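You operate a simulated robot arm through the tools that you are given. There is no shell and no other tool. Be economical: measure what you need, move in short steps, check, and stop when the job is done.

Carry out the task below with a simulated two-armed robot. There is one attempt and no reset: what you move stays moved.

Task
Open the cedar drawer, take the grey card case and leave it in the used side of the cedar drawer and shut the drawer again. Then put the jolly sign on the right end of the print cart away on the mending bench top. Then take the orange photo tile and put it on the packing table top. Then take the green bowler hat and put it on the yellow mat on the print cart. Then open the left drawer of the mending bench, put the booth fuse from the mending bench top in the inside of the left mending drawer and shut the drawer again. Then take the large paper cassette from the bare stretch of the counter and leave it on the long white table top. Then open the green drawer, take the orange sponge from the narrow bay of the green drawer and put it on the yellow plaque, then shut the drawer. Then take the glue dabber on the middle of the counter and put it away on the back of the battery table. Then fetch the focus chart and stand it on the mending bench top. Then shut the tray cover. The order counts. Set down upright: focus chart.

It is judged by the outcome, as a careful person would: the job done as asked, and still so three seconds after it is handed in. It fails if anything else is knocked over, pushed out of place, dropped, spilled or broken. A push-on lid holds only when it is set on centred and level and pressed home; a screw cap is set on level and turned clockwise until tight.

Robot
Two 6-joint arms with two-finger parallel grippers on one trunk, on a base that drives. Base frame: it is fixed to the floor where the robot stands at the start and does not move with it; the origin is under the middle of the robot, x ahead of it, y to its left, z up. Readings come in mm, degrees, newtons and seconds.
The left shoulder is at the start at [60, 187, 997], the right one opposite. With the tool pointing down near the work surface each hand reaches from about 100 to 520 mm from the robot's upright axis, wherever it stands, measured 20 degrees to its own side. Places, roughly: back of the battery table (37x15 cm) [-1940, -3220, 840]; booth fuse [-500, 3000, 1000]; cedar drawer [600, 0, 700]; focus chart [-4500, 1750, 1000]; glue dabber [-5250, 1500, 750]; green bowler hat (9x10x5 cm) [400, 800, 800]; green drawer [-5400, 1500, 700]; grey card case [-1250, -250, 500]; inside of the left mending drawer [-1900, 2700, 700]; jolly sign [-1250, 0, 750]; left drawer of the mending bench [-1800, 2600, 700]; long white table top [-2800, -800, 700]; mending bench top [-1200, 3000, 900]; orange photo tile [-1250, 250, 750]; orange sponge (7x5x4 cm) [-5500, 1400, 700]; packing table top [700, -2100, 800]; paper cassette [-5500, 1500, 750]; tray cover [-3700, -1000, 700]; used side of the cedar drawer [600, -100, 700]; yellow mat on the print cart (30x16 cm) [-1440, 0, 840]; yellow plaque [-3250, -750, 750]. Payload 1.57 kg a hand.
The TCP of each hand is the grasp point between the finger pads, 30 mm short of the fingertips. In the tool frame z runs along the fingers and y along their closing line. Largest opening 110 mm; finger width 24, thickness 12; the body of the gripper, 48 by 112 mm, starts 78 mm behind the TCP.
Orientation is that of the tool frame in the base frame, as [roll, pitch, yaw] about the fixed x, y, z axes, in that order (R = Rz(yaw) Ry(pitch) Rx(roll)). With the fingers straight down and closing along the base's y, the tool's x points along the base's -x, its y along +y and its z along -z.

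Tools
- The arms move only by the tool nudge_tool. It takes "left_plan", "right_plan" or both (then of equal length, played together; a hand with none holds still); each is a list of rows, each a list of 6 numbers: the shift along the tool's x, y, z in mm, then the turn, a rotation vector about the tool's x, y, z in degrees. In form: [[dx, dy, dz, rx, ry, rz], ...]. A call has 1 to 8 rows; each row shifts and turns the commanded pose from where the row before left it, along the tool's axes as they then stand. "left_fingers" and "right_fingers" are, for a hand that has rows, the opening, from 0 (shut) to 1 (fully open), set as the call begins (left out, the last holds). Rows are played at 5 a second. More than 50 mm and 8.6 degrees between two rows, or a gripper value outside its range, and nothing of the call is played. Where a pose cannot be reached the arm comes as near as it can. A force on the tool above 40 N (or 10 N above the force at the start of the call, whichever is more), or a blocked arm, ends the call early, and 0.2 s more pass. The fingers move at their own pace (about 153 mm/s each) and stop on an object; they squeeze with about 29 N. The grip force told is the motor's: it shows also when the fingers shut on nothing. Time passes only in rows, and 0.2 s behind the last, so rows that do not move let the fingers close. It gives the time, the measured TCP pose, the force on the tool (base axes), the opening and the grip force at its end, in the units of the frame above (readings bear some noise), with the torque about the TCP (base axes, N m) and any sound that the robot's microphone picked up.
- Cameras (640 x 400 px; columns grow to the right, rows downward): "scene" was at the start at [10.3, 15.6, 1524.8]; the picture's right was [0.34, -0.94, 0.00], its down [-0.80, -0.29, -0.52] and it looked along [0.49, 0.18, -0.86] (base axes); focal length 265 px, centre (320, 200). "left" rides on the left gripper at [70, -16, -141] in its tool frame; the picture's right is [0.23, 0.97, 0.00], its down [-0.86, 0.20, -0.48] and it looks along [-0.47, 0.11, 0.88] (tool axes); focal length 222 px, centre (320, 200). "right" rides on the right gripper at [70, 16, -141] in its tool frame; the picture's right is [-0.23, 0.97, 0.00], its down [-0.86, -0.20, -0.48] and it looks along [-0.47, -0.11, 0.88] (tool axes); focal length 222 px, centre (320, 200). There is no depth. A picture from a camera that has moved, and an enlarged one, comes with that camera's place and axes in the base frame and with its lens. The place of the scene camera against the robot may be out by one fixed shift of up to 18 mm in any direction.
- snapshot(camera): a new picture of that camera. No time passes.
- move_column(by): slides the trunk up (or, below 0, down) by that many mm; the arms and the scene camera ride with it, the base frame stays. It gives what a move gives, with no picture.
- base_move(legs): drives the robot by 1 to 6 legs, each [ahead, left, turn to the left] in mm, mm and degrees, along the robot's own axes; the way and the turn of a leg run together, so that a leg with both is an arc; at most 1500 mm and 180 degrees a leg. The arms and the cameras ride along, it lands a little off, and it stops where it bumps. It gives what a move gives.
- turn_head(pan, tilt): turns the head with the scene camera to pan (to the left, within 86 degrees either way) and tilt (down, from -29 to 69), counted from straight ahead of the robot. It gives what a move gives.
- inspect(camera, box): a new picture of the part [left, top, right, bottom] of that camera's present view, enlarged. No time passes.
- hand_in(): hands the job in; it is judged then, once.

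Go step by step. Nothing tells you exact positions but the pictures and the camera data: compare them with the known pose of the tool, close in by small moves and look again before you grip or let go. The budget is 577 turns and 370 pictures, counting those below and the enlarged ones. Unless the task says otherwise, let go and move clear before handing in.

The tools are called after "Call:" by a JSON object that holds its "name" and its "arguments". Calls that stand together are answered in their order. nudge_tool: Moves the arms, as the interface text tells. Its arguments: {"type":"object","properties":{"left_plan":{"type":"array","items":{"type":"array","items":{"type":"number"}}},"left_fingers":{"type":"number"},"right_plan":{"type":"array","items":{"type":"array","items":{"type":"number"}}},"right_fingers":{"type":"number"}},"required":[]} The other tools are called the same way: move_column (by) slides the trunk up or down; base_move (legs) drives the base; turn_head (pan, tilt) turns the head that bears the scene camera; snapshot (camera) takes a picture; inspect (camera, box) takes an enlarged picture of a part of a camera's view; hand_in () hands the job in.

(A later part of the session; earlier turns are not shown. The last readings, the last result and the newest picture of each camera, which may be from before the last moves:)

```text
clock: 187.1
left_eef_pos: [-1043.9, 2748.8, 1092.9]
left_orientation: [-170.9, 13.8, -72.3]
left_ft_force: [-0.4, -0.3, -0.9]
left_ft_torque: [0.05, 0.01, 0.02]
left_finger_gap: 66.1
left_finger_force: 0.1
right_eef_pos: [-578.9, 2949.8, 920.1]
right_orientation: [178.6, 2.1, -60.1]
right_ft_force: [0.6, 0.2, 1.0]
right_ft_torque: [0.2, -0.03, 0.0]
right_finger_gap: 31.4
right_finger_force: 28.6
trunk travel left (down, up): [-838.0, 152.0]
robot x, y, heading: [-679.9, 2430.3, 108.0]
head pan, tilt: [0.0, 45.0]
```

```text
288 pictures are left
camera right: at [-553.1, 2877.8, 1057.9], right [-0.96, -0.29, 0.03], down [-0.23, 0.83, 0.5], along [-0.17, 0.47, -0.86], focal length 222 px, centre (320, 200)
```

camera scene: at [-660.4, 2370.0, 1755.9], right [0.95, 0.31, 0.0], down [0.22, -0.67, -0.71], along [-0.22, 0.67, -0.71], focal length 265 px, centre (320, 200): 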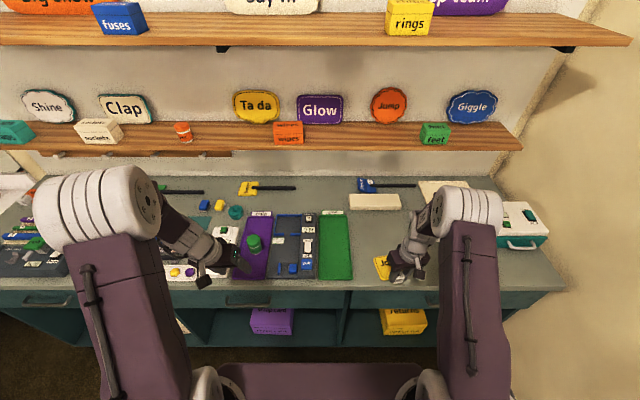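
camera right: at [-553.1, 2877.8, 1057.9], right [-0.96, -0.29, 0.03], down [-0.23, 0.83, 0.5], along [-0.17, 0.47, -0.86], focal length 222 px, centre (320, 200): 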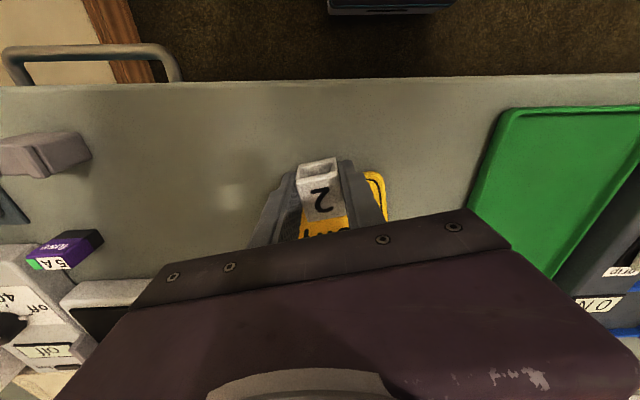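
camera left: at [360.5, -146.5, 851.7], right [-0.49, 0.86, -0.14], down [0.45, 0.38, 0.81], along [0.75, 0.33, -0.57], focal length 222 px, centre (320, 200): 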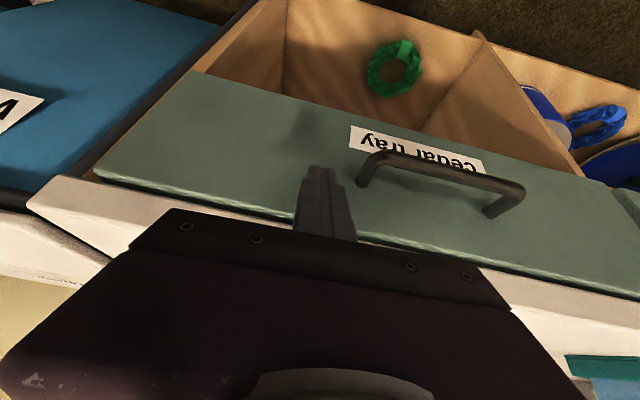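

It is starting to touch. I lower 3 mm more, release and rise.

Call:
{"name": "nudge_tool", "arguments": {"right_plan": [[0, 0, 3, 0, 0, 0]]}}

Call:
{"name": "nudge_tool", "arguments": {"right_plan": [[0, 0, 0, 0, 0, 0], [0, 0, 0, 0, 0, 0], [0, 0, -40, 0, 0, 0], [0, 0, -50, 0, 0, 0], [0, 0, -50, 0, 0, 0]], "right_fingers": 0.6}}

Call:
{"name": "snapshot", "arguments": {"camera": "right"}}

```text
clock: 187.5
left_eef_pos: [-1043.2, 2746.6, 1093.3]
left_orientation: [-170.9, 14.0, -72.3]
left_ft_force: [0.2, -0.1, -1.1]
left_ft_torque: [-0.01, 0.01, -0.02]
left_finger_gap: 65.9
left_finger_force: 0.1
right_eef_pos: [-579.6, 2948.2, 920.0]
right_orientation: [178.7, 2.4, -60.1]
right_ft_force: [1.2, 0.7, 17.4]
right_ft_torque: [0.87, -0.64, -0.08]
right_finger_gap: 31.6
right_finger_force: 29.0
trunk travel left (down, up): [-838.0, 152.0]
robot x, y, heading: [-679.8, 2430.5, 107.5]
head pan, tilt: [0.0, 45.0]
```

```text
clock: 188.7
left_eef_pos: [-1042.9, 2747.2, 1093.5]
left_orientation: [-170.9, 13.9, -72.3]
left_ft_force: [0.9, -0.2, 0.3]
left_ft_torque: [0.03, 0.02, 0.0]
left_finger_gap: 66.2
left_finger_force: 0.2
right_eef_pos: [-572.8, 2943.9, 1055.9]
right_orientation: [178.5, 2.0, -60.0]
right_ft_force: [-0.2, -0.6, 0.3]
right_ft_torque: [0.0, 0.01, 0.0]
right_finger_gap: 66.0
right_finger_force: 0.0
trunk travel left (down, up): [-838.0, 152.0]
robot x, y, heading: [-684.7, 2429.5, 108.0]
head pan, tilt: [0.0, 45.0]
```

```text
287 pictures are left
camera right: at [-547.2, 2872.9, 1195.2], right [-0.96, -0.29, 0.03], down [-0.24, 0.83, 0.5], along [-0.17, 0.47, -0.86], focal length 222 px, centre (320, 200)
```

right: 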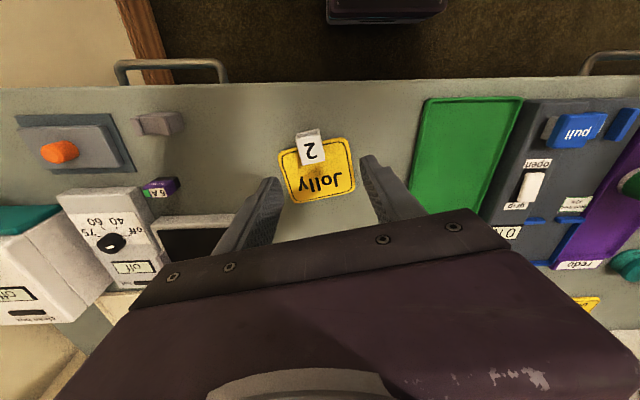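

The jolly sign lies on the bench. I check the small purple "5 A" item, likely the booth fuse.

Call:
{"name": "inspect", "arguments": {"camera": "right", "box": [100, 90, 240, 210]}}

```text
3.33 times, centred on (170, 150) of right
camera zoom: at [-547.2, 2872.9, 1195.2], right [-0.96, -0.29, 0.03], down [-0.24, 0.83, 0.5], along [-0.17, 0.47, -0.86], focal length 740 px, centre (820, 367)
```

zoom: 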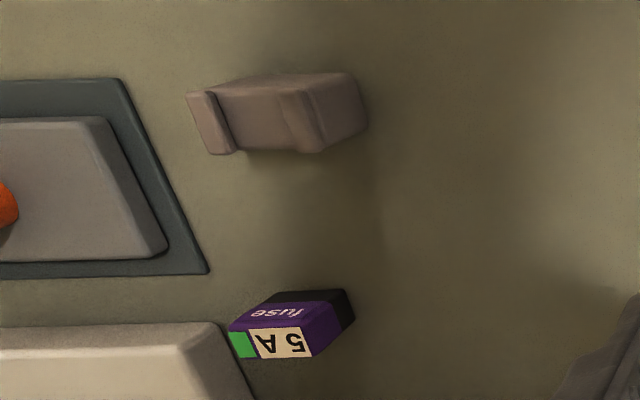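

Fuse identified (purple, near [-367, 3085]) for later. Now the orange tile on the print cart: I drive backward along the aisle and turn to face the cart again.

Call:
{"name": "base_move", "arguments": {"legs": [[-1150, 125, 0], [-1130, 125, 0], [0, 0, 90]]}}

Call:
{"name": "turn_head", "arguments": {"pan": -30, "tilt": 50}}

Call:
{"name": "snapshot", "arguments": {"camera": "scene"}}

```text
clock: 203.8
left_eef_pos: [-542.7, -181.7, 1091.0]
left_orientation: [-170.9, 13.7, 17.9]
left_ft_force: [0.1, -0.5, -0.3]
left_ft_torque: [-0.01, 0.01, 0.05]
left_finger_gap: 66.2
left_finger_force: 0.1
right_eef_pos: [-740.4, 287.8, 1055.7]
right_orientation: [178.5, 2.2, 30.0]
right_ft_force: [1.0, 0.4, -0.2]
right_ft_torque: [0.03, -0.04, 0.0]
right_finger_gap: 66.3
right_finger_force: 0.0
trunk travel left (down, up): [-838.0, 152.0]
robot x, y, heading: [-226.9, 182.0, -161.9]
head pan, tilt: [0.0, 45.0]
```

```text
clock: 204.8
left_eef_pos: [-544.5, -182.0, 1093.2]
left_orientation: [-170.9, 13.8, 17.8]
left_ft_force: [0.4, -0.2, -0.2]
left_ft_torque: [0.02, 0.01, 0.0]
left_finger_gap: 66.3
left_finger_force: 0.0
right_eef_pos: [-740.6, 288.7, 1056.1]
right_orientation: [178.7, 2.2, 30.0]
right_ft_force: [-0.9, 0.3, -0.7]
right_ft_torque: [0.02, 0.01, 0.03]
right_finger_gap: 65.7
right_finger_force: 0.1
trunk travel left (down, up): [-838.0, 152.0]
robot x, y, heading: [-227.6, 182.1, -162.2]
head pan, tilt: [-30.0, 50.0]
```

```text
285 pictures are left
camera scene: at [-238.1, 206.8, 1749.0], right [0.21, 0.98, 0.0], down [0.75, -0.16, -0.64], along [-0.63, 0.13, -0.77], focal length 265 px, centre (320, 200)
```

scene: 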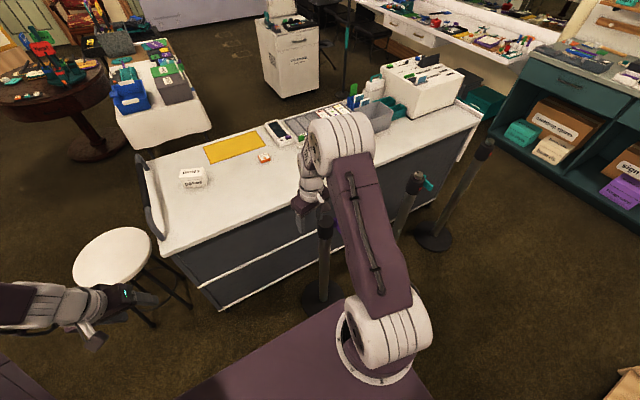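

The tile is near [-1310, 140]. I approach beside the post and angle the robot so the right shoulder is forward.

Call:
{"name": "base_move", "arguments": {"legs": [[0, 80, 0], [460, 0, 0], [0, 0, 28]]}}

Call:
{"name": "turn_head", "arguments": {"pan": -55, "tilt": 50}}

Call:
{"name": "snapshot", "arguments": {"camera": "scene"}}

Call:
{"name": "snapshot", "arguments": {"camera": "right"}}

```text
clock: 209.6
left_eef_pos: [-746.5, -504.3, 1092.6]
left_orientation: [-170.9, 13.8, 45.7]
left_ft_force: [1.0, -0.6, 0.3]
left_ft_torque: [-0.03, 0.02, 0.01]
left_finger_gap: 66.1
left_finger_force: 0.1
right_eef_pos: [-1141.0, -183.1, 1056.7]
right_orientation: [178.3, 2.1, 58.0]
right_ft_force: [0.8, -0.2, -0.1]
right_ft_torque: [0.02, 0.01, -0.01]
right_finger_gap: 65.9
right_finger_force: 0.0
trunk travel left (down, up): [-838.0, 152.0]
robot x, y, heading: [-632.8, -37.6, -134.0]
head pan, tilt: [-30.0, 50.0]
```

```text
clock: 210.5
left_eef_pos: [-745.8, -504.5, 1092.1]
left_orientation: [-171.0, 13.7, 45.8]
left_ft_force: [0.0, 0.3, -0.6]
left_ft_torque: [0.02, 0.01, 0.0]
left_finger_gap: 66.0
left_finger_force: 0.0
right_eef_pos: [-1141.0, -182.7, 1055.1]
right_orientation: [178.6, 2.1, 58.0]
right_ft_force: [0.1, -0.2, 0.3]
right_ft_torque: [0.04, 0.01, 0.03]
right_finger_gap: 65.9
right_finger_force: 0.0
trunk travel left (down, up): [-838.0, 152.0]
robot x, y, heading: [-636.0, -38.2, -134.1]
head pan, tilt: [-55.0, 50.0]
```

```text
284 pictures are left
camera scene: at [-663.8, 10.7, 1749.0], right [0.16, 0.99, 0.0], down [0.76, -0.12, -0.64], along [-0.64, 0.1, -0.77], focal length 265 px, centre (320, 200)
```

scene: 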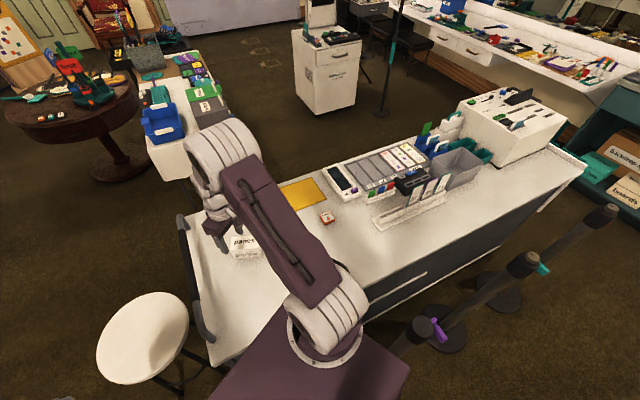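

```text
283 pictures are left
camera right: at [-1091.0, -126.2, 1194.7], right [0.71, -0.71, 0.03], down [-0.62, -0.6, 0.5], along [-0.34, -0.38, -0.86], focal length 222 px, centre (320, 200)
```

right: 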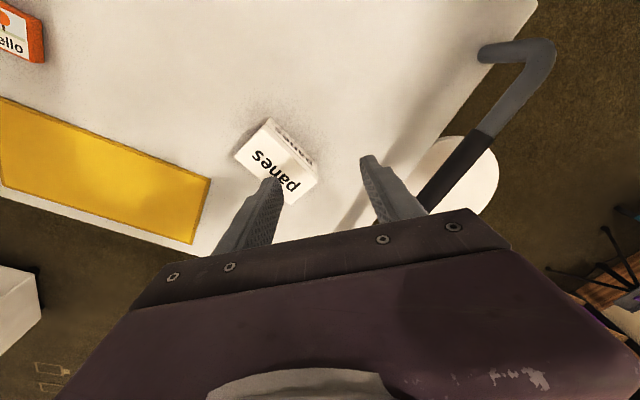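

The tile is at about [-1311, 143]. I turn the hand to align with the cart axes and move toward it.

Call:
{"name": "nudge_tool", "arguments": {"right_plan": [[0, 0, 0, 0, 0, 8], [0, 0, 0, 0, 0, 8], [0, 0, 0, 0, 0, 8], [0, 0, 0, 0, 0, 8], [0, 0, 0, 0, 0, 8], [0, -45, 0, 0, 0, 0], [0, -45, 0, 0, 0, 0], [0, -45, 0, 0, 0, 0]]}}

Call:
{"name": "nudge_tool", "arguments": {"right_plan": [[-8, -40, 0, 0, -7, 0], [-8, -40, 0, 0, -7, 0], [-8, -40, 0, 0, -7, 0], [-8, -40, 0, 0, -7, 0], [0, -30, 0, 0, 0, 0], [0, -30, 0, 0, 0, 0]]}}

Call:
{"name": "snapshot", "arguments": {"camera": "right"}}

```text
clock: 212.3
left_eef_pos: [-746.1, -504.6, 1092.3]
left_orientation: [-171.0, 13.9, 45.8]
left_ft_force: [0.1, 0.2, 0.0]
left_ft_torque: [-0.01, -0.01, -0.01]
left_finger_gap: 66.1
left_finger_force: 0.0
right_eef_pos: [-1184.0, -53.2, 1050.3]
right_orientation: [177.5, 0.6, 18.0]
right_ft_force: [-1.0, 0.8, -0.5]
right_ft_torque: [0.01, 0.01, 0.01]
right_finger_gap: 66.1
right_finger_force: 0.0
trunk travel left (down, up): [-838.0, 152.0]
robot x, y, heading: [-632.4, -38.9, -134.0]
head pan, tilt: [-55.0, 50.0]
```

```text
clock: 213.7
left_eef_pos: [-746.3, -505.3, 1091.4]
left_orientation: [-170.9, 13.8, 45.8]
left_ft_force: [0.6, -0.5, -0.3]
left_ft_torque: [0.03, 0.0, -0.02]
left_finger_gap: 66.0
left_finger_force: 0.1
right_eef_pos: [-1280.9, 146.8, 1046.0]
right_orientation: [177.0, 28.5, 16.7]
right_ft_force: [0.6, 0.1, -0.4]
right_ft_torque: [-0.02, 0.0, -0.01]
right_finger_gap: 66.1
right_finger_force: 0.0
trunk travel left (down, up): [-838.0, 152.0]
robot x, y, heading: [-636.6, -43.2, -134.0]
head pan, tilt: [-55.0, 50.0]
```

```text
282 pictures are left
camera right: at [-1154.7, 174.9, 1137.4], right [0.11, -0.98, 0.15], down [-0.57, 0.06, 0.82], along [-0.82, -0.18, -0.55], focal length 222 px, centre (320, 200)
```

right: 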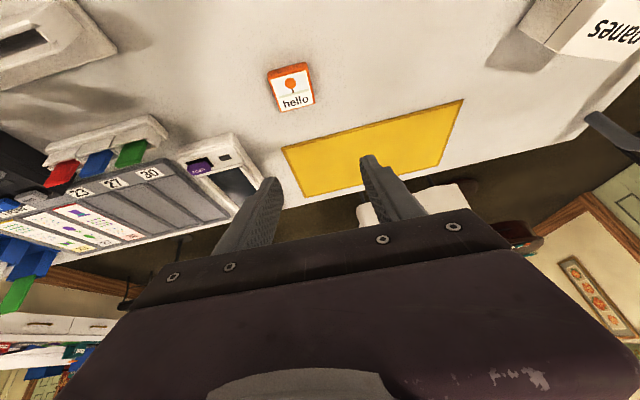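

Well within reach. I descend toward the tile.

Call:
{"name": "nudge_tool", "arguments": {"right_plan": [[9.6, -4.8, 36.5, 0, 0, 0], [9.6, -4.8, 36.5, 0, 0, 0], [9.6, -4.8, 36.5, 0, 0, 0]]}}

Call:
{"name": "snapshot", "arguments": {"camera": "right"}}

```text
clock: 214.5
left_eef_pos: [-746.3, -504.5, 1091.2]
left_orientation: [-170.9, 13.9, 45.8]
left_ft_force: [0.7, 0.0, 0.2]
left_ft_torque: [-0.02, 0.0, -0.01]
left_finger_gap: 65.9
left_finger_force: 0.1
right_eef_pos: [-1308.9, 147.4, 935.0]
right_orientation: [177.2, 28.6, 16.7]
right_ft_force: [-0.8, -0.4, -0.6]
right_ft_torque: [-0.01, 0.0, 0.02]
right_finger_gap: 66.1
right_finger_force: 0.1
trunk travel left (down, up): [-838.0, 152.0]
robot x, y, heading: [-637.5, -34.7, -133.6]
head pan, tilt: [-55.0, 50.0]
```

```text
281 pictures are left
camera right: at [-1183.3, 174.6, 1026.3], right [0.11, -0.98, 0.15], down [-0.57, 0.06, 0.82], along [-0.82, -0.18, -0.55], focal length 222 px, centre (320, 200)
```

right: 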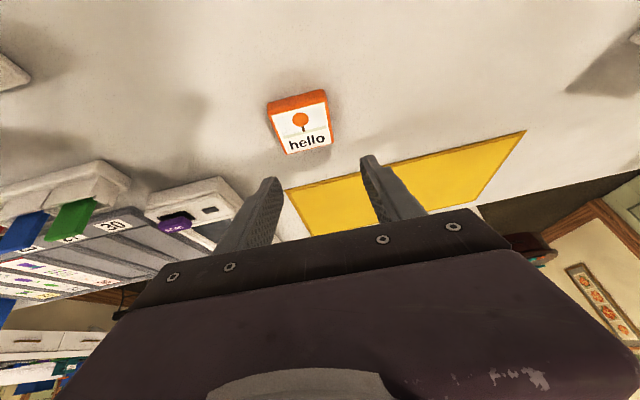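

Call:
{"name": "nudge_tool", "arguments": {"right_plan": [[13, -1.6, 13.7, 0, 0, 0], [13, -1.6, 13.7, 0, 0, 0], [11, -1.6, 11, 0, 0, 0]]}}

Call:
{"name": "snapshot", "arguments": {"camera": "right"}}

```text
clock: 215.3
left_eef_pos: [-745.7, -505.2, 1091.8]
left_orientation: [-170.9, 13.8, 45.8]
left_ft_force: [1.1, 0.3, 0.1]
left_ft_torque: [0.03, 0.04, 0.0]
left_finger_gap: 66.0
left_finger_force: 0.1
right_eef_pos: [-1296.2, 153.8, 884.0]
right_orientation: [177.2, 28.5, 16.7]
right_ft_force: [0.0, 0.0, 0.5]
right_ft_torque: [-0.02, -0.02, -0.01]
right_finger_gap: 66.2
right_finger_force: 0.0
trunk travel left (down, up): [-838.0, 152.0]
robot x, y, heading: [-633.1, -30.6, -134.1]
head pan, tilt: [-55.0, 50.0]
```

```text
280 pictures are left
camera right: at [-1170.7, 181.3, 975.4], right [0.11, -0.98, 0.15], down [-0.57, 0.06, 0.82], along [-0.82, -0.18, -0.55], focal length 222 px, centre (320, 200)
```

right: 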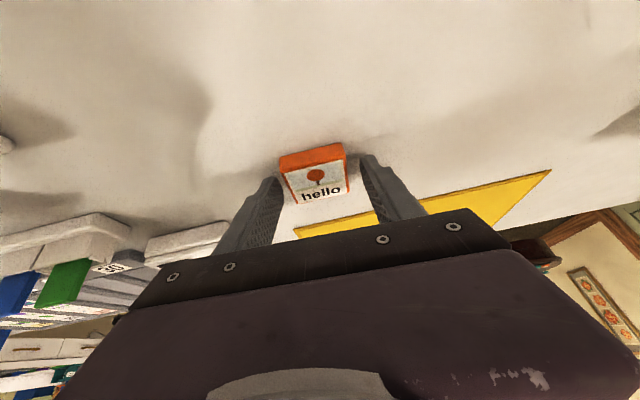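

Call:
{"name": "nudge_tool", "arguments": {"right_plan": [[2, 0, 3.5, 0, 0, 0]]}}

Call:
{"name": "nudge_tool", "arguments": {"right_plan": [[0, 0, 0, 0, 0, 0], [0, 0, 0, 0, 0, 0], [0, 0, 0, 0, 0, 0]], "right_fingers": 0}}

Call:
{"name": "nudge_tool", "arguments": {"right_plan": [[-14, 0, -26, 0, 0, 0], [-20, 0, -38, 0, 0, 0], [-20, 0, -38, 0, 0, 0]]}}

Call:
{"name": "snapshot", "arguments": {"camera": "right"}}

```text
clock: 215.7
left_eef_pos: [-743.6, -505.9, 1092.0]
left_orientation: [-170.8, 13.9, 45.8]
left_ft_force: [0.0, -0.1, -0.3]
left_ft_torque: [-0.01, 0.0, -0.02]
left_finger_gap: 65.9
left_finger_force: 0.1
right_eef_pos: [-1296.3, 152.7, 883.6]
right_orientation: [177.5, 28.9, 16.8]
right_ft_force: [0.8, 1.1, 14.1]
right_ft_torque: [0.54, 0.18, -0.04]
right_finger_gap: 66.6
right_finger_force: 0.5
trunk travel left (down, up): [-838.0, 152.0]
robot x, y, heading: [-636.5, -33.7, -134.0]
head pan, tilt: [-55.0, 50.0]
```

```text
clock: 216.5
left_eef_pos: [-743.5, -504.7, 1092.9]
left_orientation: [-170.8, 13.9, 45.8]
left_ft_force: [0.1, 0.7, 0.0]
left_ft_torque: [0.02, 0.0, 0.02]
left_finger_gap: 66.4
left_finger_force: 0.0
right_eef_pos: [-1295.7, 153.6, 882.4]
right_orientation: [177.3, 28.9, 16.6]
right_ft_force: [-3.7, 9.3, 21.4]
right_ft_torque: [0.82, 0.38, -0.11]
right_finger_gap: 49.3
right_finger_force: 29.5
trunk travel left (down, up): [-838.0, 152.0]
robot x, y, heading: [-636.4, -34.2, -133.9]
head pan, tilt: [-55.0, 50.0]
```

```text
clock: 217.3
left_eef_pos: [-745.3, -505.7, 1091.7]
left_orientation: [-170.9, 13.8, 45.7]
left_ft_force: [-0.1, 0.1, -0.3]
left_ft_torque: [-0.01, 0.04, 0.03]
left_finger_gap: 65.7
left_finger_force: 0.1
right_eef_pos: [-1294.3, 158.1, 996.4]
right_orientation: [177.1, 28.5, 16.7]
right_ft_force: [1.2, 0.1, -0.3]
right_ft_torque: [0.03, -0.02, 0.03]
right_finger_gap: 48.8
right_finger_force: 28.8
trunk travel left (down, up): [-838.0, 152.0]
robot x, y, heading: [-633.1, -34.0, -134.1]
head pan, tilt: [-55.0, 50.0]
```

```text
279 pictures are left
camera right: at [-1169.5, 185.6, 1087.8], right [0.11, -0.98, 0.15], down [-0.57, 0.06, 0.82], along [-0.82, -0.18, -0.55], focal length 222 px, centre (320, 200)
```

right: 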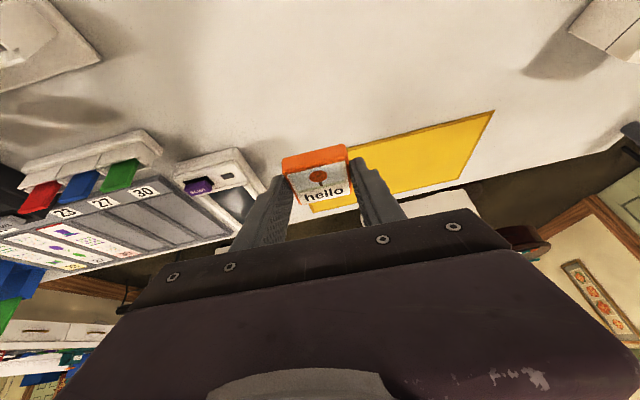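

The tile is held. I bring the hand in toward the robot before backing away from the posts.

Call:
{"name": "nudge_tool", "arguments": {"right_plan": [[0, 45, -10, 0, 0, 0], [0, 45, -10, 0, 0, 0], [0, 45, -10, 0, 0, 0], [0, 45, -10, 0, 0, 0], [0, 45, 0, 0, 0, 0]]}}

Call:
{"name": "base_move", "arguments": {"legs": [[-400, 200, 0], [0, 0, 62]]}}

Call:
{"name": "turn_head", "arguments": {"pan": 0, "tilt": 35}}

Call:
{"name": "snapshot", "arguments": {"camera": "scene"}}

```text
clock: 218.5
left_eef_pos: [-744.7, -507.5, 1090.3]
left_orientation: [-170.8, 13.9, 45.8]
left_ft_force: [-0.6, 0.5, -0.5]
left_ft_torque: [0.0, 0.02, 0.01]
left_finger_gap: 66.0
left_finger_force: 0.1
right_eef_pos: [-1208.0, -50.8, 1040.0]
right_orientation: [177.4, 28.6, 16.8]
right_ft_force: [-0.7, 0.0, 0.1]
right_ft_torque: [0.0, -0.03, -0.04]
right_finger_gap: 49.2
right_finger_force: 28.8
trunk travel left (down, up): [-838.0, 152.0]
robot x, y, heading: [-635.3, -34.7, -134.1]
head pan, tilt: [-55.0, 50.0]
```

```text
clock: 224.0
left_eef_pos: [151.8, -201.0, 1090.7]
left_orientation: [-170.8, 13.8, 108.5]
left_ft_force: [0.0, -1.7, 1.0]
left_ft_torque: [0.03, 0.0, -0.03]
left_finger_gap: 66.0
left_finger_force: 0.0
right_eef_pos: [-466.5, -401.9, 1039.9]
right_orientation: [177.3, 28.6, 79.3]
right_ft_force: [0.3, -0.2, -0.8]
right_ft_torque: [-0.01, 0.01, -0.01]
right_finger_gap: 48.8
right_finger_force: 29.0
trunk travel left (down, up): [-838.0, 152.0]
robot x, y, heading: [-216.3, 114.4, -71.4]
head pan, tilt: [-55.0, 50.0]
```

```text
clock: 225.2
left_eef_pos: [151.0, -201.7, 1091.6]
left_orientation: [-170.8, 13.7, 108.4]
left_ft_force: [-0.4, 0.0, 0.5]
left_ft_torque: [-0.03, 0.0, 0.0]
left_finger_gap: 65.9
left_finger_force: 0.1
right_eef_pos: [-467.5, -401.8, 1040.4]
right_orientation: [177.2, 28.7, 79.3]
right_ft_force: [0.6, -0.2, -1.8]
right_ft_torque: [0.01, -0.02, 0.01]
right_finger_gap: 49.0
right_finger_force: 28.9
trunk travel left (down, up): [-838.0, 152.0]
robot x, y, heading: [-211.2, 109.2, -71.2]
head pan, tilt: [0.0, 35.0]
```

```text
278 pictures are left
camera scene: at [-198.9, 77.8, 1770.7], right [-0.95, -0.32, 0.0], down [-0.18, 0.54, -0.82], along [0.26, -0.78, -0.57], focal length 265 px, centre (320, 200)
```

scene: 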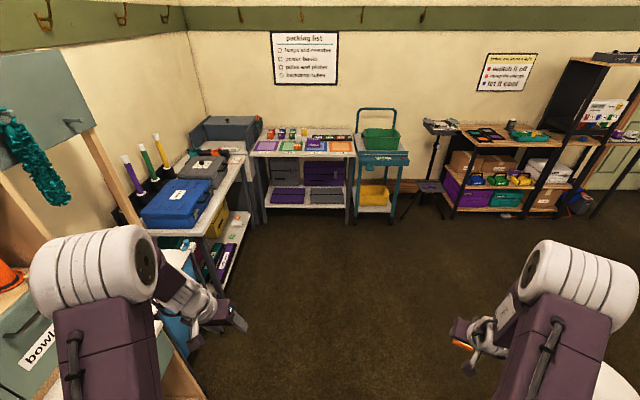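

The packing table stands under the "packing list" poster. I drive toward it.

Call:
{"name": "base_move", "arguments": {"legs": [[1000, 40, -0.7], [450, 0, 0]]}}

Call:
{"name": "turn_head", "arguments": {"pan": 0, "tilt": 45}}

Call:
{"name": "snapshot", "arguments": {"camera": "scene"}}

```text
clock: 232.7
left_eef_pos: [638.9, -1572.2, 1093.1]
left_orientation: [-170.8, 14.0, 107.9]
left_ft_force: [0.0, 0.5, -0.4]
left_ft_torque: [-0.01, 0.01, -0.01]
left_finger_gap: 66.2
left_finger_force: 0.1
right_eef_pos: [18.5, -1768.5, 1040.7]
right_orientation: [177.2, 28.6, 78.9]
right_ft_force: [1.1, 0.1, -0.6]
right_ft_torque: [0.02, -0.01, 0.0]
right_finger_gap: 48.9
right_finger_force: 29.2
trunk travel left (down, up): [-838.0, 152.0]
robot x, y, heading: [278.9, -1257.1, -72.0]
head pan, tilt: [0.0, 35.0]
```

```text
clock: 233.4
left_eef_pos: [640.2, -1575.2, 1092.7]
left_orientation: [-170.9, 13.7, 107.8]
left_ft_force: [-0.1, -0.1, 0.4]
left_ft_torque: [0.01, -0.03, 0.04]
left_finger_gap: 66.1
left_finger_force: 0.0
right_eef_pos: [19.9, -1769.8, 1039.9]
right_orientation: [177.2, 28.6, 78.8]
right_ft_force: [-0.3, -0.2, -0.4]
right_ft_torque: [0.03, -0.02, -0.01]
right_finger_gap: 48.6
right_finger_force: 28.9
trunk travel left (down, up): [-838.0, 152.0]
robot x, y, heading: [275.2, -1258.4, -71.7]
head pan, tilt: [0.0, 45.0]
```

```text
277 pictures are left
camera scene: at [289.5, -1286.1, 1755.9], right [-0.95, -0.31, 0.0], down [-0.22, 0.67, -0.71], along [0.22, -0.67, -0.71], focal length 265 px, centre (320, 200)
```

scene: 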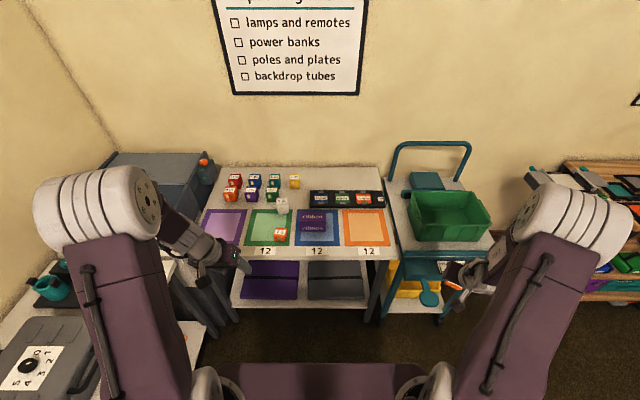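

Call:
{"name": "inspect", "arguments": {"camera": "scene", "box": [185, 155, 405, 275]}}

```text
2.91 times, centred on (295, 215) of scene
camera zoom: at [289.5, -1286.1, 1755.9], right [-0.95, -0.31, 0.0], down [-0.22, 0.67, -0.71], along [0.22, -0.67, -0.71], focal length 770 px, centre (393, 156)
```

zoom: 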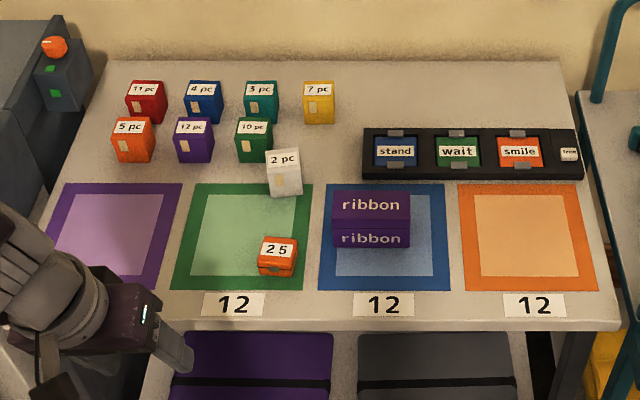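

Bare spots are scarce; the front strip between the blue and orange mats is reachable. I straighten the hand's yaw, bring it inward, then approach.

Call:
{"name": "nudge_tool", "arguments": {"right_plan": [[0, 30, 0, -3.46, 0, -6.37], [0, 30, 0, -3.46, 0, -6.37], [0, 30, 0, -3.46, 0, -6.37], [0, 30, 0, -3.46, 0, -6.37], [0, 40, 0, 0, 0, 0], [0, 40, 0, 0, 0, 0], [0, 40, 0, 0, 0, 0]]}}

Call:
{"name": "base_move", "arguments": {"legs": [[230, 40, 0]]}}

Call:
{"name": "snapshot", "arguments": {"camera": "right"}}

Call:
{"name": "snapshot", "arguments": {"camera": "scene"}}

```text
clock: 235.1
left_eef_pos: [638.5, -1574.5, 1092.1]
left_orientation: [-171.1, 13.8, 108.0]
left_ft_force: [-0.2, -0.2, 0.4]
left_ft_torque: [0.0, -0.03, 0.03]
left_finger_gap: 66.0
left_finger_force: 0.0
right_eef_pos: [211.1, -1742.6, 1047.2]
right_orientation: [177.1, 29.7, 108.0]
right_ft_force: [0.3, -0.1, -1.1]
right_ft_torque: [0.04, -0.01, 0.01]
right_finger_gap: 48.9
right_finger_force: 28.7
right hand out of reach, approached as far as the arm can: row 7
trunk travel left (down, up): [-838.0, 152.0]
robot x, y, heading: [279.2, -1261.7, -72.0]
head pan, tilt: [0.0, 45.0]
```

```text
clock: 236.8
left_eef_pos: [746.7, -1779.0, 1093.3]
left_orientation: [-170.9, 13.9, 107.9]
left_ft_force: [-1.0, -1.0, -0.8]
left_ft_torque: [-0.03, -0.01, 0.01]
left_finger_gap: 66.1
left_finger_force: 0.1
right_eef_pos: [318.5, -1948.4, 1048.8]
right_orientation: [177.1, 29.8, 108.0]
right_ft_force: [-0.4, 0.2, -1.5]
right_ft_torque: [-0.03, -0.01, -0.01]
right_finger_gap: 49.0
right_finger_force: 29.2
trunk travel left (down, up): [-838.0, 152.0]
robot x, y, heading: [388.9, -1463.2, -71.9]
head pan, tilt: [0.0, 45.0]
```

```text
275 pictures are left
camera right: at [287.0, -1820.1, 1137.1], right [0.98, 0.14, 0.15], down [-0.05, -0.55, 0.83], along [0.2, -0.82, -0.53], focal length 222 px, centre (320, 200)
```

right: 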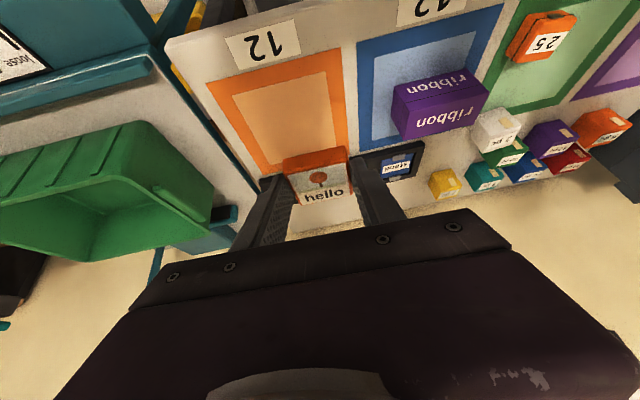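

```text
274 pictures are left
camera scene: at [397.4, -1489.3, 1755.9], right [-0.95, -0.31, 0.0], down [-0.22, 0.67, -0.71], along [0.22, -0.67, -0.71], focal length 265 px, centre (320, 200)
```

scene: 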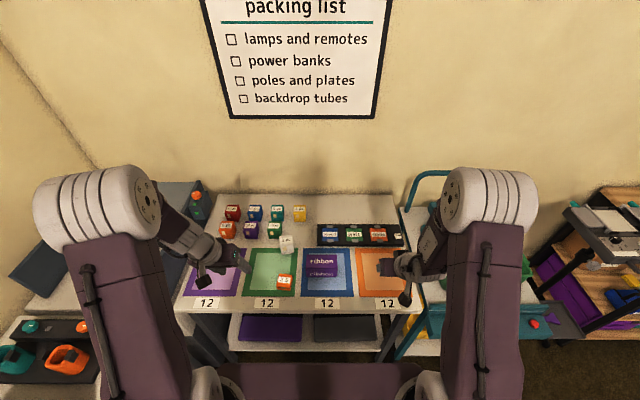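

Call:
{"name": "nudge_tool", "arguments": {"right_plan": [[19, 19, 36.6, 0, 0, 0], [19, 19, 36.6, 0, 0, 0], [19, 19, 36.6, 0, 0, 0], [19, 18, 36.6, 0, 0, 0]]}}

Call:
{"name": "snapshot", "arguments": {"camera": "right"}}

```text
clock: 237.8
left_eef_pos: [748.5, -1781.6, 1091.7]
left_orientation: [-170.8, 13.9, 107.9]
left_ft_force: [0.2, -0.7, -0.6]
left_ft_torque: [-0.01, -0.01, 0.02]
left_finger_gap: 66.0
left_finger_force: 0.2
right_eef_pos: [337.1, -1986.8, 904.9]
right_orientation: [175.1, 29.1, 107.7]
right_ft_force: [0.3, 0.3, -1.0]
right_ft_torque: [-0.01, -0.03, -0.01]
right_finger_gap: 48.8
right_finger_force: 29.0
right hand out of reach, approached as far as the arm can: row 1, 2, 3, 4
trunk travel left (down, up): [-838.0, 152.0]
robot x, y, heading: [385.0, -1467.1, -72.0]
head pan, tilt: [0.0, 45.0]
```

```text
273 pictures are left
camera right: at [300.8, -1861.7, 994.0], right [0.97, 0.14, 0.18], down [-0.07, -0.57, 0.82], along [0.22, -0.81, -0.55], focal length 222 px, centre (320, 200)
```

right: 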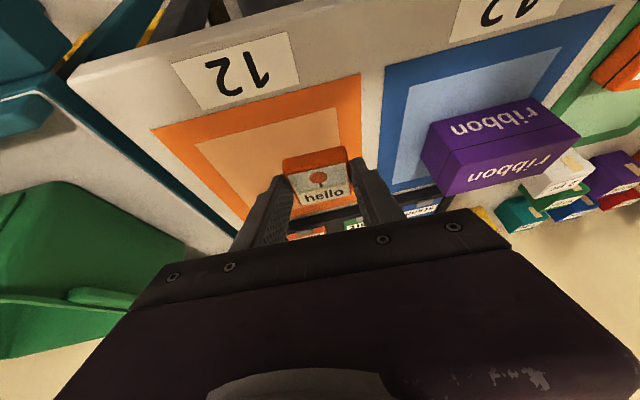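

The arm can't come further inward, so I shift the base left 68 and back 37.

Call:
{"name": "base_move", "arguments": {"legs": [[-38, 66, 0]]}}

Call:
{"name": "snapshot", "arguments": {"camera": "right"}}

```text
clock: 238.8
left_eef_pos: [797.2, -1726.4, 1090.8]
left_orientation: [-171.1, 13.7, 107.8]
left_ft_force: [-0.9, 0.4, 1.0]
left_ft_torque: [0.0, -0.05, 0.01]
left_finger_gap: 66.1
left_finger_force: 0.0
right_eef_pos: [385.4, -1932.7, 903.1]
right_orientation: [174.9, 29.0, 107.5]
right_ft_force: [0.2, 0.5, -0.1]
right_ft_torque: [0.0, -0.01, 0.0]
right_finger_gap: 49.2
right_finger_force: 29.1
trunk travel left (down, up): [-838.0, 152.0]
robot x, y, heading: [434.6, -1408.0, -71.9]
head pan, tilt: [0.0, 45.0]
```

```text
272 pictures are left
camera right: at [349.5, -1807.8, 993.2], right [0.97, 0.14, 0.19], down [-0.07, -0.57, 0.82], along [0.22, -0.81, -0.55], focal length 222 px, centre (320, 200)
```

right: 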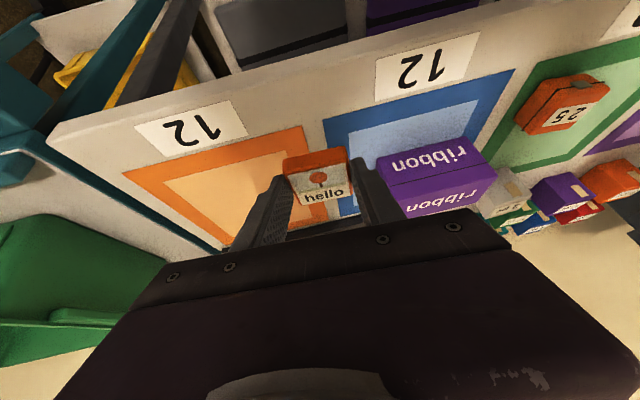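

The tile will land on the front strip by the mat gap. I lower with the column.

Call:
{"name": "move_column", "arguments": {"by": -52}}

Call:
{"name": "snapshot", "arguments": {"camera": "right"}}

```text
clock: 239.8
left_eef_pos: [800.2, -1723.4, 1040.5]
left_orientation: [-170.9, 13.8, 107.9]
left_ft_force: [0.1, -0.5, -0.1]
left_ft_torque: [-0.01, -0.03, 0.0]
left_finger_gap: 66.3
left_finger_force: 0.0
right_eef_pos: [389.1, -1928.7, 853.7]
right_orientation: [175.1, 29.2, 107.6]
right_ft_force: [-0.2, 0.1, -0.3]
right_ft_torque: [0.0, -0.03, -0.03]
right_finger_gap: 49.2
right_finger_force: 28.9
trunk travel left (down, up): [-786.0, 204.0]
robot x, y, heading: [439.0, -1408.8, -72.0]
head pan, tilt: [0.0, 45.0]
```

```text
271 pictures are left
camera right: at [351.8, -1804.7, 942.9], right [0.97, 0.14, 0.18], down [-0.07, -0.57, 0.82], along [0.22, -0.81, -0.55], focal length 222 px, centre (320, 200)
```

right: 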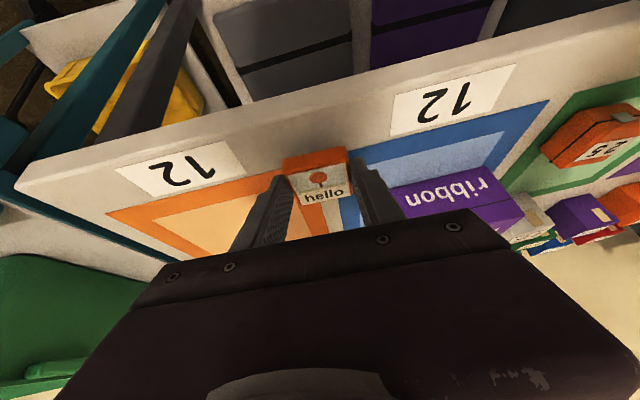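

Call:
{"name": "move_column", "arguments": {"by": -12}}

Call:
{"name": "snapshot", "arguments": {"camera": "right"}}

```text
clock: 240.4
left_eef_pos: [799.5, -1724.3, 1028.1]
left_orientation: [-170.9, 13.8, 107.9]
left_ft_force: [-0.5, -0.6, 0.1]
left_ft_torque: [-0.03, -0.02, -0.01]
left_finger_gap: 66.1
left_finger_force: 0.1
right_eef_pos: [387.5, -1929.8, 840.3]
right_orientation: [175.0, 29.1, 107.5]
right_ft_force: [-0.3, -0.5, 0.1]
right_ft_torque: [0.0, 0.01, -0.05]
right_finger_gap: 49.1
right_finger_force: 28.8
trunk travel left (down, up): [-774.0, 216.0]
robot x, y, heading: [440.0, -1406.4, -71.8]
head pan, tilt: [0.0, 45.0]
```

```text
270 pictures are left
camera right: at [351.7, -1805.1, 930.7], right [0.97, 0.14, 0.18], down [-0.07, -0.57, 0.82], along [0.22, -0.81, -0.55], focal length 222 px, centre (320, 200)
```

right: 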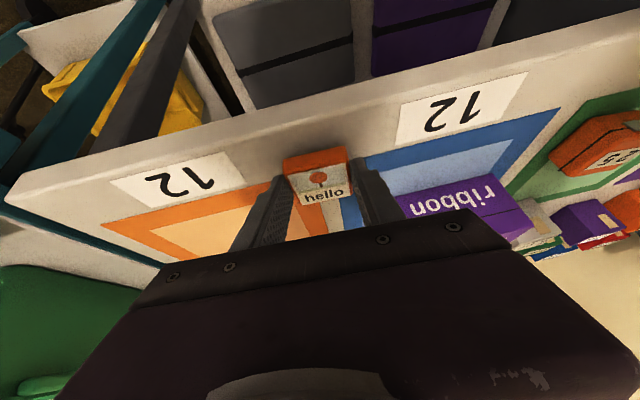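

Call:
{"name": "move_column", "arguments": {"by": -7}}

Call:
{"name": "move_column", "arguments": {"by": -5}}

```text
clock: 240.9
left_eef_pos: [799.2, -1723.0, 1022.5]
left_orientation: [-170.9, 13.9, 108.0]
left_ft_force: [-0.5, 0.3, -0.2]
left_ft_torque: [-0.03, -0.01, -0.04]
left_finger_gap: 65.9
left_finger_force: 0.0
right_eef_pos: [388.1, -1930.7, 835.4]
right_orientation: [175.2, 29.4, 107.7]
right_ft_force: [-0.2, 0.1, 12.3]
right_ft_torque: [-0.34, 0.16, 0.0]
right_finger_gap: 48.8
right_finger_force: 29.2
trunk travel left (down, up): [-767.0, 223.0]
robot x, y, heading: [437.8, -1406.7, -72.1]
head pan, tilt: [0.0, 45.0]
```

```text
clock: 241.6
left_eef_pos: [800.0, -1719.7, 1017.2]
left_orientation: [-170.8, 14.0, 107.9]
left_ft_force: [-0.4, 0.0, -0.6]
left_ft_torque: [0.02, 0.03, -0.01]
left_finger_gap: 65.8
left_finger_force: 0.0
right_eef_pos: [387.9, -1930.1, 834.5]
right_orientation: [175.1, 29.8, 107.7]
right_ft_force: [-2.8, 10.6, 19.6]
right_ft_torque: [-0.06, 0.54, -0.25]
right_finger_gap: 49.1
right_finger_force: 29.4
trunk travel left (down, up): [-762.0, 228.0]
robot x, y, heading: [436.0, -1405.7, -72.2]
head pan, tilt: [0.0, 45.0]
stopped: the force on the tool passed its limit at 43 N (the readings are from after the stop); the commanded pose is now the measured one
```

Contact. I open slightly, raise away and check.

Call:
{"name": "nudge_tool", "arguments": {"right_plan": [[0, 0, 0, 0, 0, 0], [0, 0, 0, 0, 0, 0]], "right_fingers": 0.62}}

Call:
{"name": "move_column", "arguments": {"by": 150}}

Call:
{"name": "snapshot", "arguments": {"camera": "right"}}

```text
clock: 242.2
left_eef_pos: [801.1, -1719.2, 1017.8]
left_orientation: [-170.7, 14.0, 108.0]
left_ft_force: [0.4, 0.4, -0.2]
left_ft_torque: [-0.01, -0.01, -0.01]
left_finger_gap: 65.7
left_finger_force: 0.1
right_eef_pos: [390.4, -1929.5, 834.0]
right_orientation: [175.3, 30.0, 107.8]
right_ft_force: [10.5, 15.0, 22.0]
right_ft_torque: [0.14, 0.21, -0.19]
right_finger_gap: 53.7
right_finger_force: 0.1
trunk travel left (down, up): [-762.0, 228.0]
robot x, y, heading: [436.5, -1408.1, -71.7]
head pan, tilt: [0.0, 45.0]
```

```text
clock: 243.9
left_eef_pos: [798.5, -1724.3, 1166.6]
left_orientation: [-170.8, 13.7, 107.9]
left_ft_force: [-0.4, -0.1, 0.6]
left_ft_torque: [0.01, -0.01, 0.0]
left_finger_gap: 66.2
left_finger_force: 0.0
right_eef_pos: [387.4, -1933.0, 981.9]
right_orientation: [175.3, 29.7, 107.7]
right_ft_force: [-0.3, 0.1, 0.1]
right_ft_torque: [-0.01, -0.02, -0.01]
right_finger_gap: 68.0
right_finger_force: 0.0
trunk travel left (down, up): [-912.0, 78.0]
robot x, y, heading: [435.0, -1409.9, -71.9]
head pan, tilt: [0.0, 45.0]
```

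```text
269 pictures are left
camera right: at [352.1, -1807.4, 1070.2], right [0.97, 0.14, 0.18], down [-0.07, -0.56, 0.82], along [0.22, -0.81, -0.54], focal length 222 px, centre (320, 200)
```

right: 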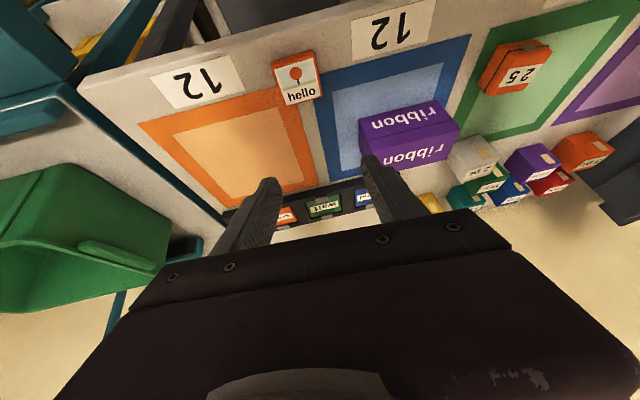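

The tile is placed. Next the green hat on the counter: I level the right hand and drive backward along the aisle, then turn toward the counter.

Call:
{"name": "nudge_tool", "arguments": {"right_plan": [[0, 0, 0, 0, 7.5, 0], [0, 0, 0, 0, 7.5, 0], [0, 0, 0, 0, 7.5, 0], [0, 0, 0, 4, 7, 0]]}}

Call:
{"name": "base_move", "arguments": {"legs": [[-1200, -60, 0], [-1125, -60, 0], [0, 0, 90]]}}

Call:
{"name": "turn_head", "arguments": {"pan": 0, "tilt": 45}}

Call:
{"name": "snapshot", "arguments": {"camera": "scene"}}

```text
clock: 244.9
left_eef_pos: [798.8, -1725.2, 1165.9]
left_orientation: [-170.9, 13.8, 107.9]
left_ft_force: [-0.8, -0.7, -0.1]
left_ft_torque: [0.01, -0.01, 0.0]
left_finger_gap: 66.3
left_finger_force: 0.2
right_eef_pos: [404.0, -1931.3, 982.7]
right_orientation: [172.1, 15.3, 108.9]
right_ft_force: [-0.9, -0.1, 0.3]
right_ft_torque: [-0.02, 0.01, -0.01]
right_finger_gap: 68.3
right_finger_force: 0.0
right hand out of reach, approached as far as the arm can: row 2, 3, 4
trunk travel left (down, up): [-912.0, 78.0]
robot x, y, heading: [437.8, -1404.5, -71.9]
head pan, tilt: [0.0, 45.0]
```

```text
clock: 260.2
left_eef_pos: [-61.1, 1129.7, 1165.7]
left_orientation: [-170.9, 13.8, -163.1]
left_ft_force: [-1.0, -0.8, 0.4]
left_ft_torque: [-0.01, 0.04, -0.01]
left_finger_gap: 66.0
left_finger_force: 0.1
right_eef_pos: [137.7, 731.1, 982.1]
right_orientation: [172.1, 15.2, -162.1]
right_ft_force: [-0.5, -0.6, -0.1]
right_ft_torque: [-0.02, -0.02, 0.03]
right_finger_gap: 68.4
right_finger_force: 0.0
trunk travel left (down, up): [-912.0, 78.0]
robot x, y, heading: [-384.2, 772.4, 17.3]
head pan, tilt: [0.0, 45.0]
```

```text
clock: 260.8
left_eef_pos: [-62.0, 1130.3, 1165.8]
left_orientation: [-170.9, 13.7, -163.1]
left_ft_force: [0.1, 0.0, -0.5]
left_ft_torque: [0.0, 0.01, 0.01]
left_finger_gap: 66.2
left_finger_force: 0.1
right_eef_pos: [138.2, 731.2, 982.2]
right_orientation: [172.2, 15.1, -162.2]
right_ft_force: [0.6, -1.0, 0.3]
right_ft_torque: [-0.01, -0.02, 0.0]
right_finger_gap: 67.9
right_finger_force: 0.1
trunk travel left (down, up): [-912.0, 78.0]
robot x, y, heading: [-381.2, 771.6, 17.3]
head pan, tilt: [0.0, 45.0]
```

```text
268 pictures are left
camera scene: at [-357.3, 771.5, 1830.3], right [0.29, -0.96, 0.0], down [-0.68, -0.21, -0.71], along [0.68, 0.21, -0.71], focal length 265 px, centre (320, 200)
```

scene: 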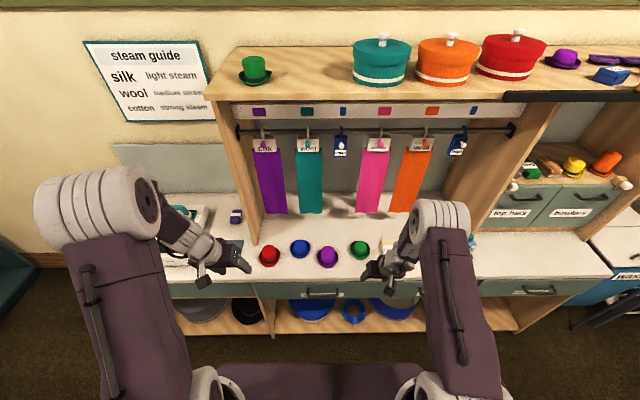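

The green bowler sits at about [382, 805]. I move ahead and look with the right camera.

Call:
{"name": "base_move", "arguments": {"legs": [[190, 0, 0.5]]}}

Call:
{"name": "nudge_tool", "arguments": {"right_plan": [[0, 0, 20, 4, 5, 0], [0, 0, 20, 4, 5, 0], [0, 0, 20, 0, 5, 0]]}}

Call:
{"name": "snapshot", "arguments": {"camera": "right"}}

```text
clock: 262.4
left_eef_pos: [112.7, 1189.9, 1167.3]
left_orientation: [-170.9, 14.0, -162.6]
left_ft_force: [-0.6, -0.1, -0.3]
left_ft_torque: [-0.03, -0.03, 0.0]
left_finger_gap: 66.0
left_finger_force: 0.1
right_eef_pos: [316.8, 793.7, 983.9]
right_orientation: [172.1, 15.4, -161.6]
right_ft_force: [-0.8, -0.7, -0.1]
right_ft_torque: [0.0, -0.01, -0.02]
right_finger_gap: 68.4
right_finger_force: 0.1
trunk travel left (down, up): [-912.0, 78.0]
robot x, y, heading: [-199.5, 829.1, 17.8]
head pan, tilt: [0.0, 45.0]
```

```text
clock: 263.1
left_eef_pos: [117.2, 1190.5, 1165.8]
left_orientation: [-170.9, 13.7, -162.5]
left_ft_force: [0.3, 0.7, -0.5]
left_ft_torque: [-0.01, -0.02, 0.04]
left_finger_gap: 66.0
left_finger_force: 0.0
right_eef_pos: [322.3, 807.9, 945.0]
right_orientation: [173.9, 5.2, -160.4]
right_ft_force: [-0.1, -0.5, 0.9]
right_ft_torque: [0.03, -0.02, 0.0]
right_finger_gap: 68.2
right_finger_force: 0.1
right hand out of reach, approached as far as the arm can: row 1, 2
trunk travel left (down, up): [-912.0, 78.0]
robot x, y, heading: [-201.3, 833.0, 17.7]
head pan, tilt: [0.0, 45.0]
```

```text
267 pictures are left
camera right: at [243.2, 780.7, 1080.6], right [-0.12, 0.98, 0.12], down [0.85, 0.04, 0.53], along [0.52, 0.17, -0.84], focal length 222 px, centre (320, 200)
```

right: 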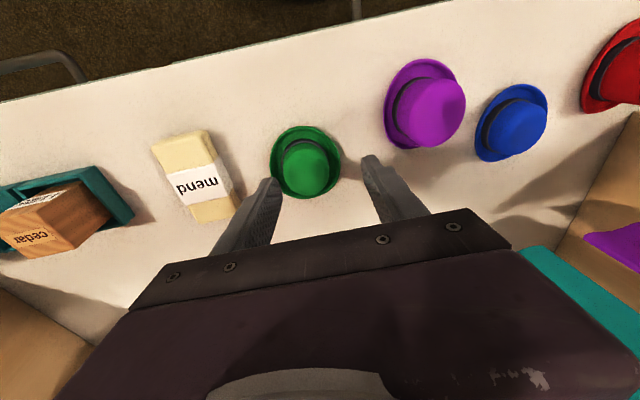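

The hat is near [355, 808]. I lower the column for better reach, level the tool and center over the hat.

Call:
{"name": "move_column", "arguments": {"by": -60}}

Call:
{"name": "nudge_tool", "arguments": {"right_plan": [[-15, -4, 0, 3, 3, 0], [-15, -4, 0, 3, 3, 0]], "right_fingers": 0.8}}

Call:
{"name": "snapshot", "arguments": {"camera": "right"}}

```text
clock: 264.1
left_eef_pos: [116.2, 1190.3, 1106.3]
left_orientation: [-170.8, 13.8, -162.4]
left_ft_force: [0.4, -0.6, 0.5]
left_ft_torque: [-0.02, 0.02, 0.02]
left_finger_gap: 66.0
left_finger_force: 0.1
right_eef_pos: [319.2, 806.4, 886.1]
right_orientation: [173.9, 5.2, -160.5]
right_ft_force: [-0.4, -0.3, 0.1]
right_ft_torque: [-0.01, -0.03, 0.01]
right_finger_gap: 68.0
right_finger_force: 0.1
trunk travel left (down, up): [-852.0, 138.0]
robot x, y, heading: [-202.8, 830.8, 18.1]
head pan, tilt: [0.0, 45.0]
```

```text
clock: 264.8
left_eef_pos: [117.1, 1190.9, 1105.9]
left_orientation: [-170.9, 13.8, -162.5]
left_ft_force: [-0.2, -0.1, -0.4]
left_ft_torque: [-0.02, -0.01, 0.01]
left_finger_gap: 65.7
left_finger_force: 0.1
right_eef_pos: [351.7, 809.6, 888.1]
right_orientation: [179.9, -1.0, -160.0]
right_ft_force: [-0.3, -0.8, 0.9]
right_ft_torque: [-0.03, 0.0, 0.01]
right_finger_gap: 88.1
right_finger_force: 0.1
trunk travel left (down, up): [-852.0, 138.0]
robot x, y, heading: [-205.1, 828.2, 17.6]
head pan, tilt: [0.0, 45.0]
```

```text
266 pictures are left
camera right: at [282.1, 801.9, 1029.6], right [-0.12, 0.99, 0.0], down [0.88, 0.11, 0.47], along [0.46, 0.05, -0.89], focal length 222 px, centre (320, 200)
```

right: 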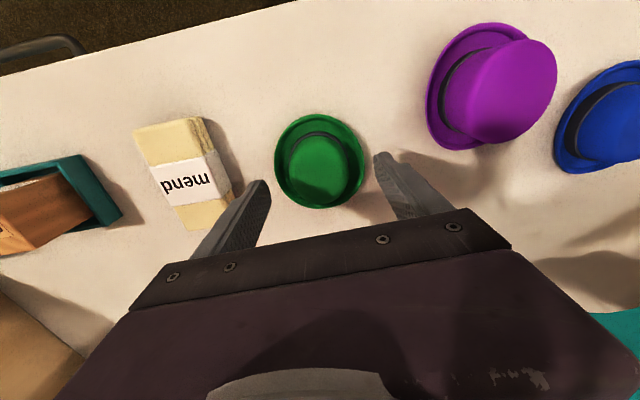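

Well centered. I descend over the crown.

Call:
{"name": "nudge_tool", "arguments": {"right_plan": [[0, 0, 15, 0, 0, 0], [0, 0, 15, 0, 0, 0], [0, 0, 12, 0, 0, 0], [0, 0, 6, 0, 0, 0]]}}

Call:
{"name": "snapshot", "arguments": {"camera": "right"}}

```text
clock: 265.8
left_eef_pos: [116.0, 1190.4, 1106.7]
left_orientation: [-170.9, 13.9, -162.5]
left_ft_force: [0.1, 0.1, -0.5]
left_ft_torque: [0.02, 0.01, 0.02]
left_finger_gap: 65.9
left_finger_force: 0.1
right_eef_pos: [350.9, 810.3, 838.4]
right_orientation: [179.9, -0.9, -160.1]
right_ft_force: [-0.5, -1.0, 1.0]
right_ft_torque: [-0.05, -0.01, -0.02]
right_finger_gap: 88.5
right_finger_force: 0.1
trunk travel left (down, up): [-852.0, 138.0]
robot x, y, heading: [-202.4, 826.9, 17.5]
head pan, tilt: [0.0, 45.0]
```

```text
265 pictures are left
camera right: at [280.5, 801.2, 981.1], right [-0.12, 0.99, 0.0], down [0.88, 0.11, 0.47], along [0.46, 0.05, -0.89], focal length 222 px, centre (320, 200)
```

right: 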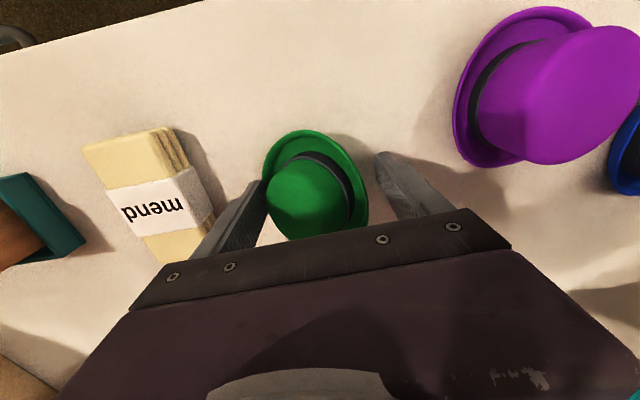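

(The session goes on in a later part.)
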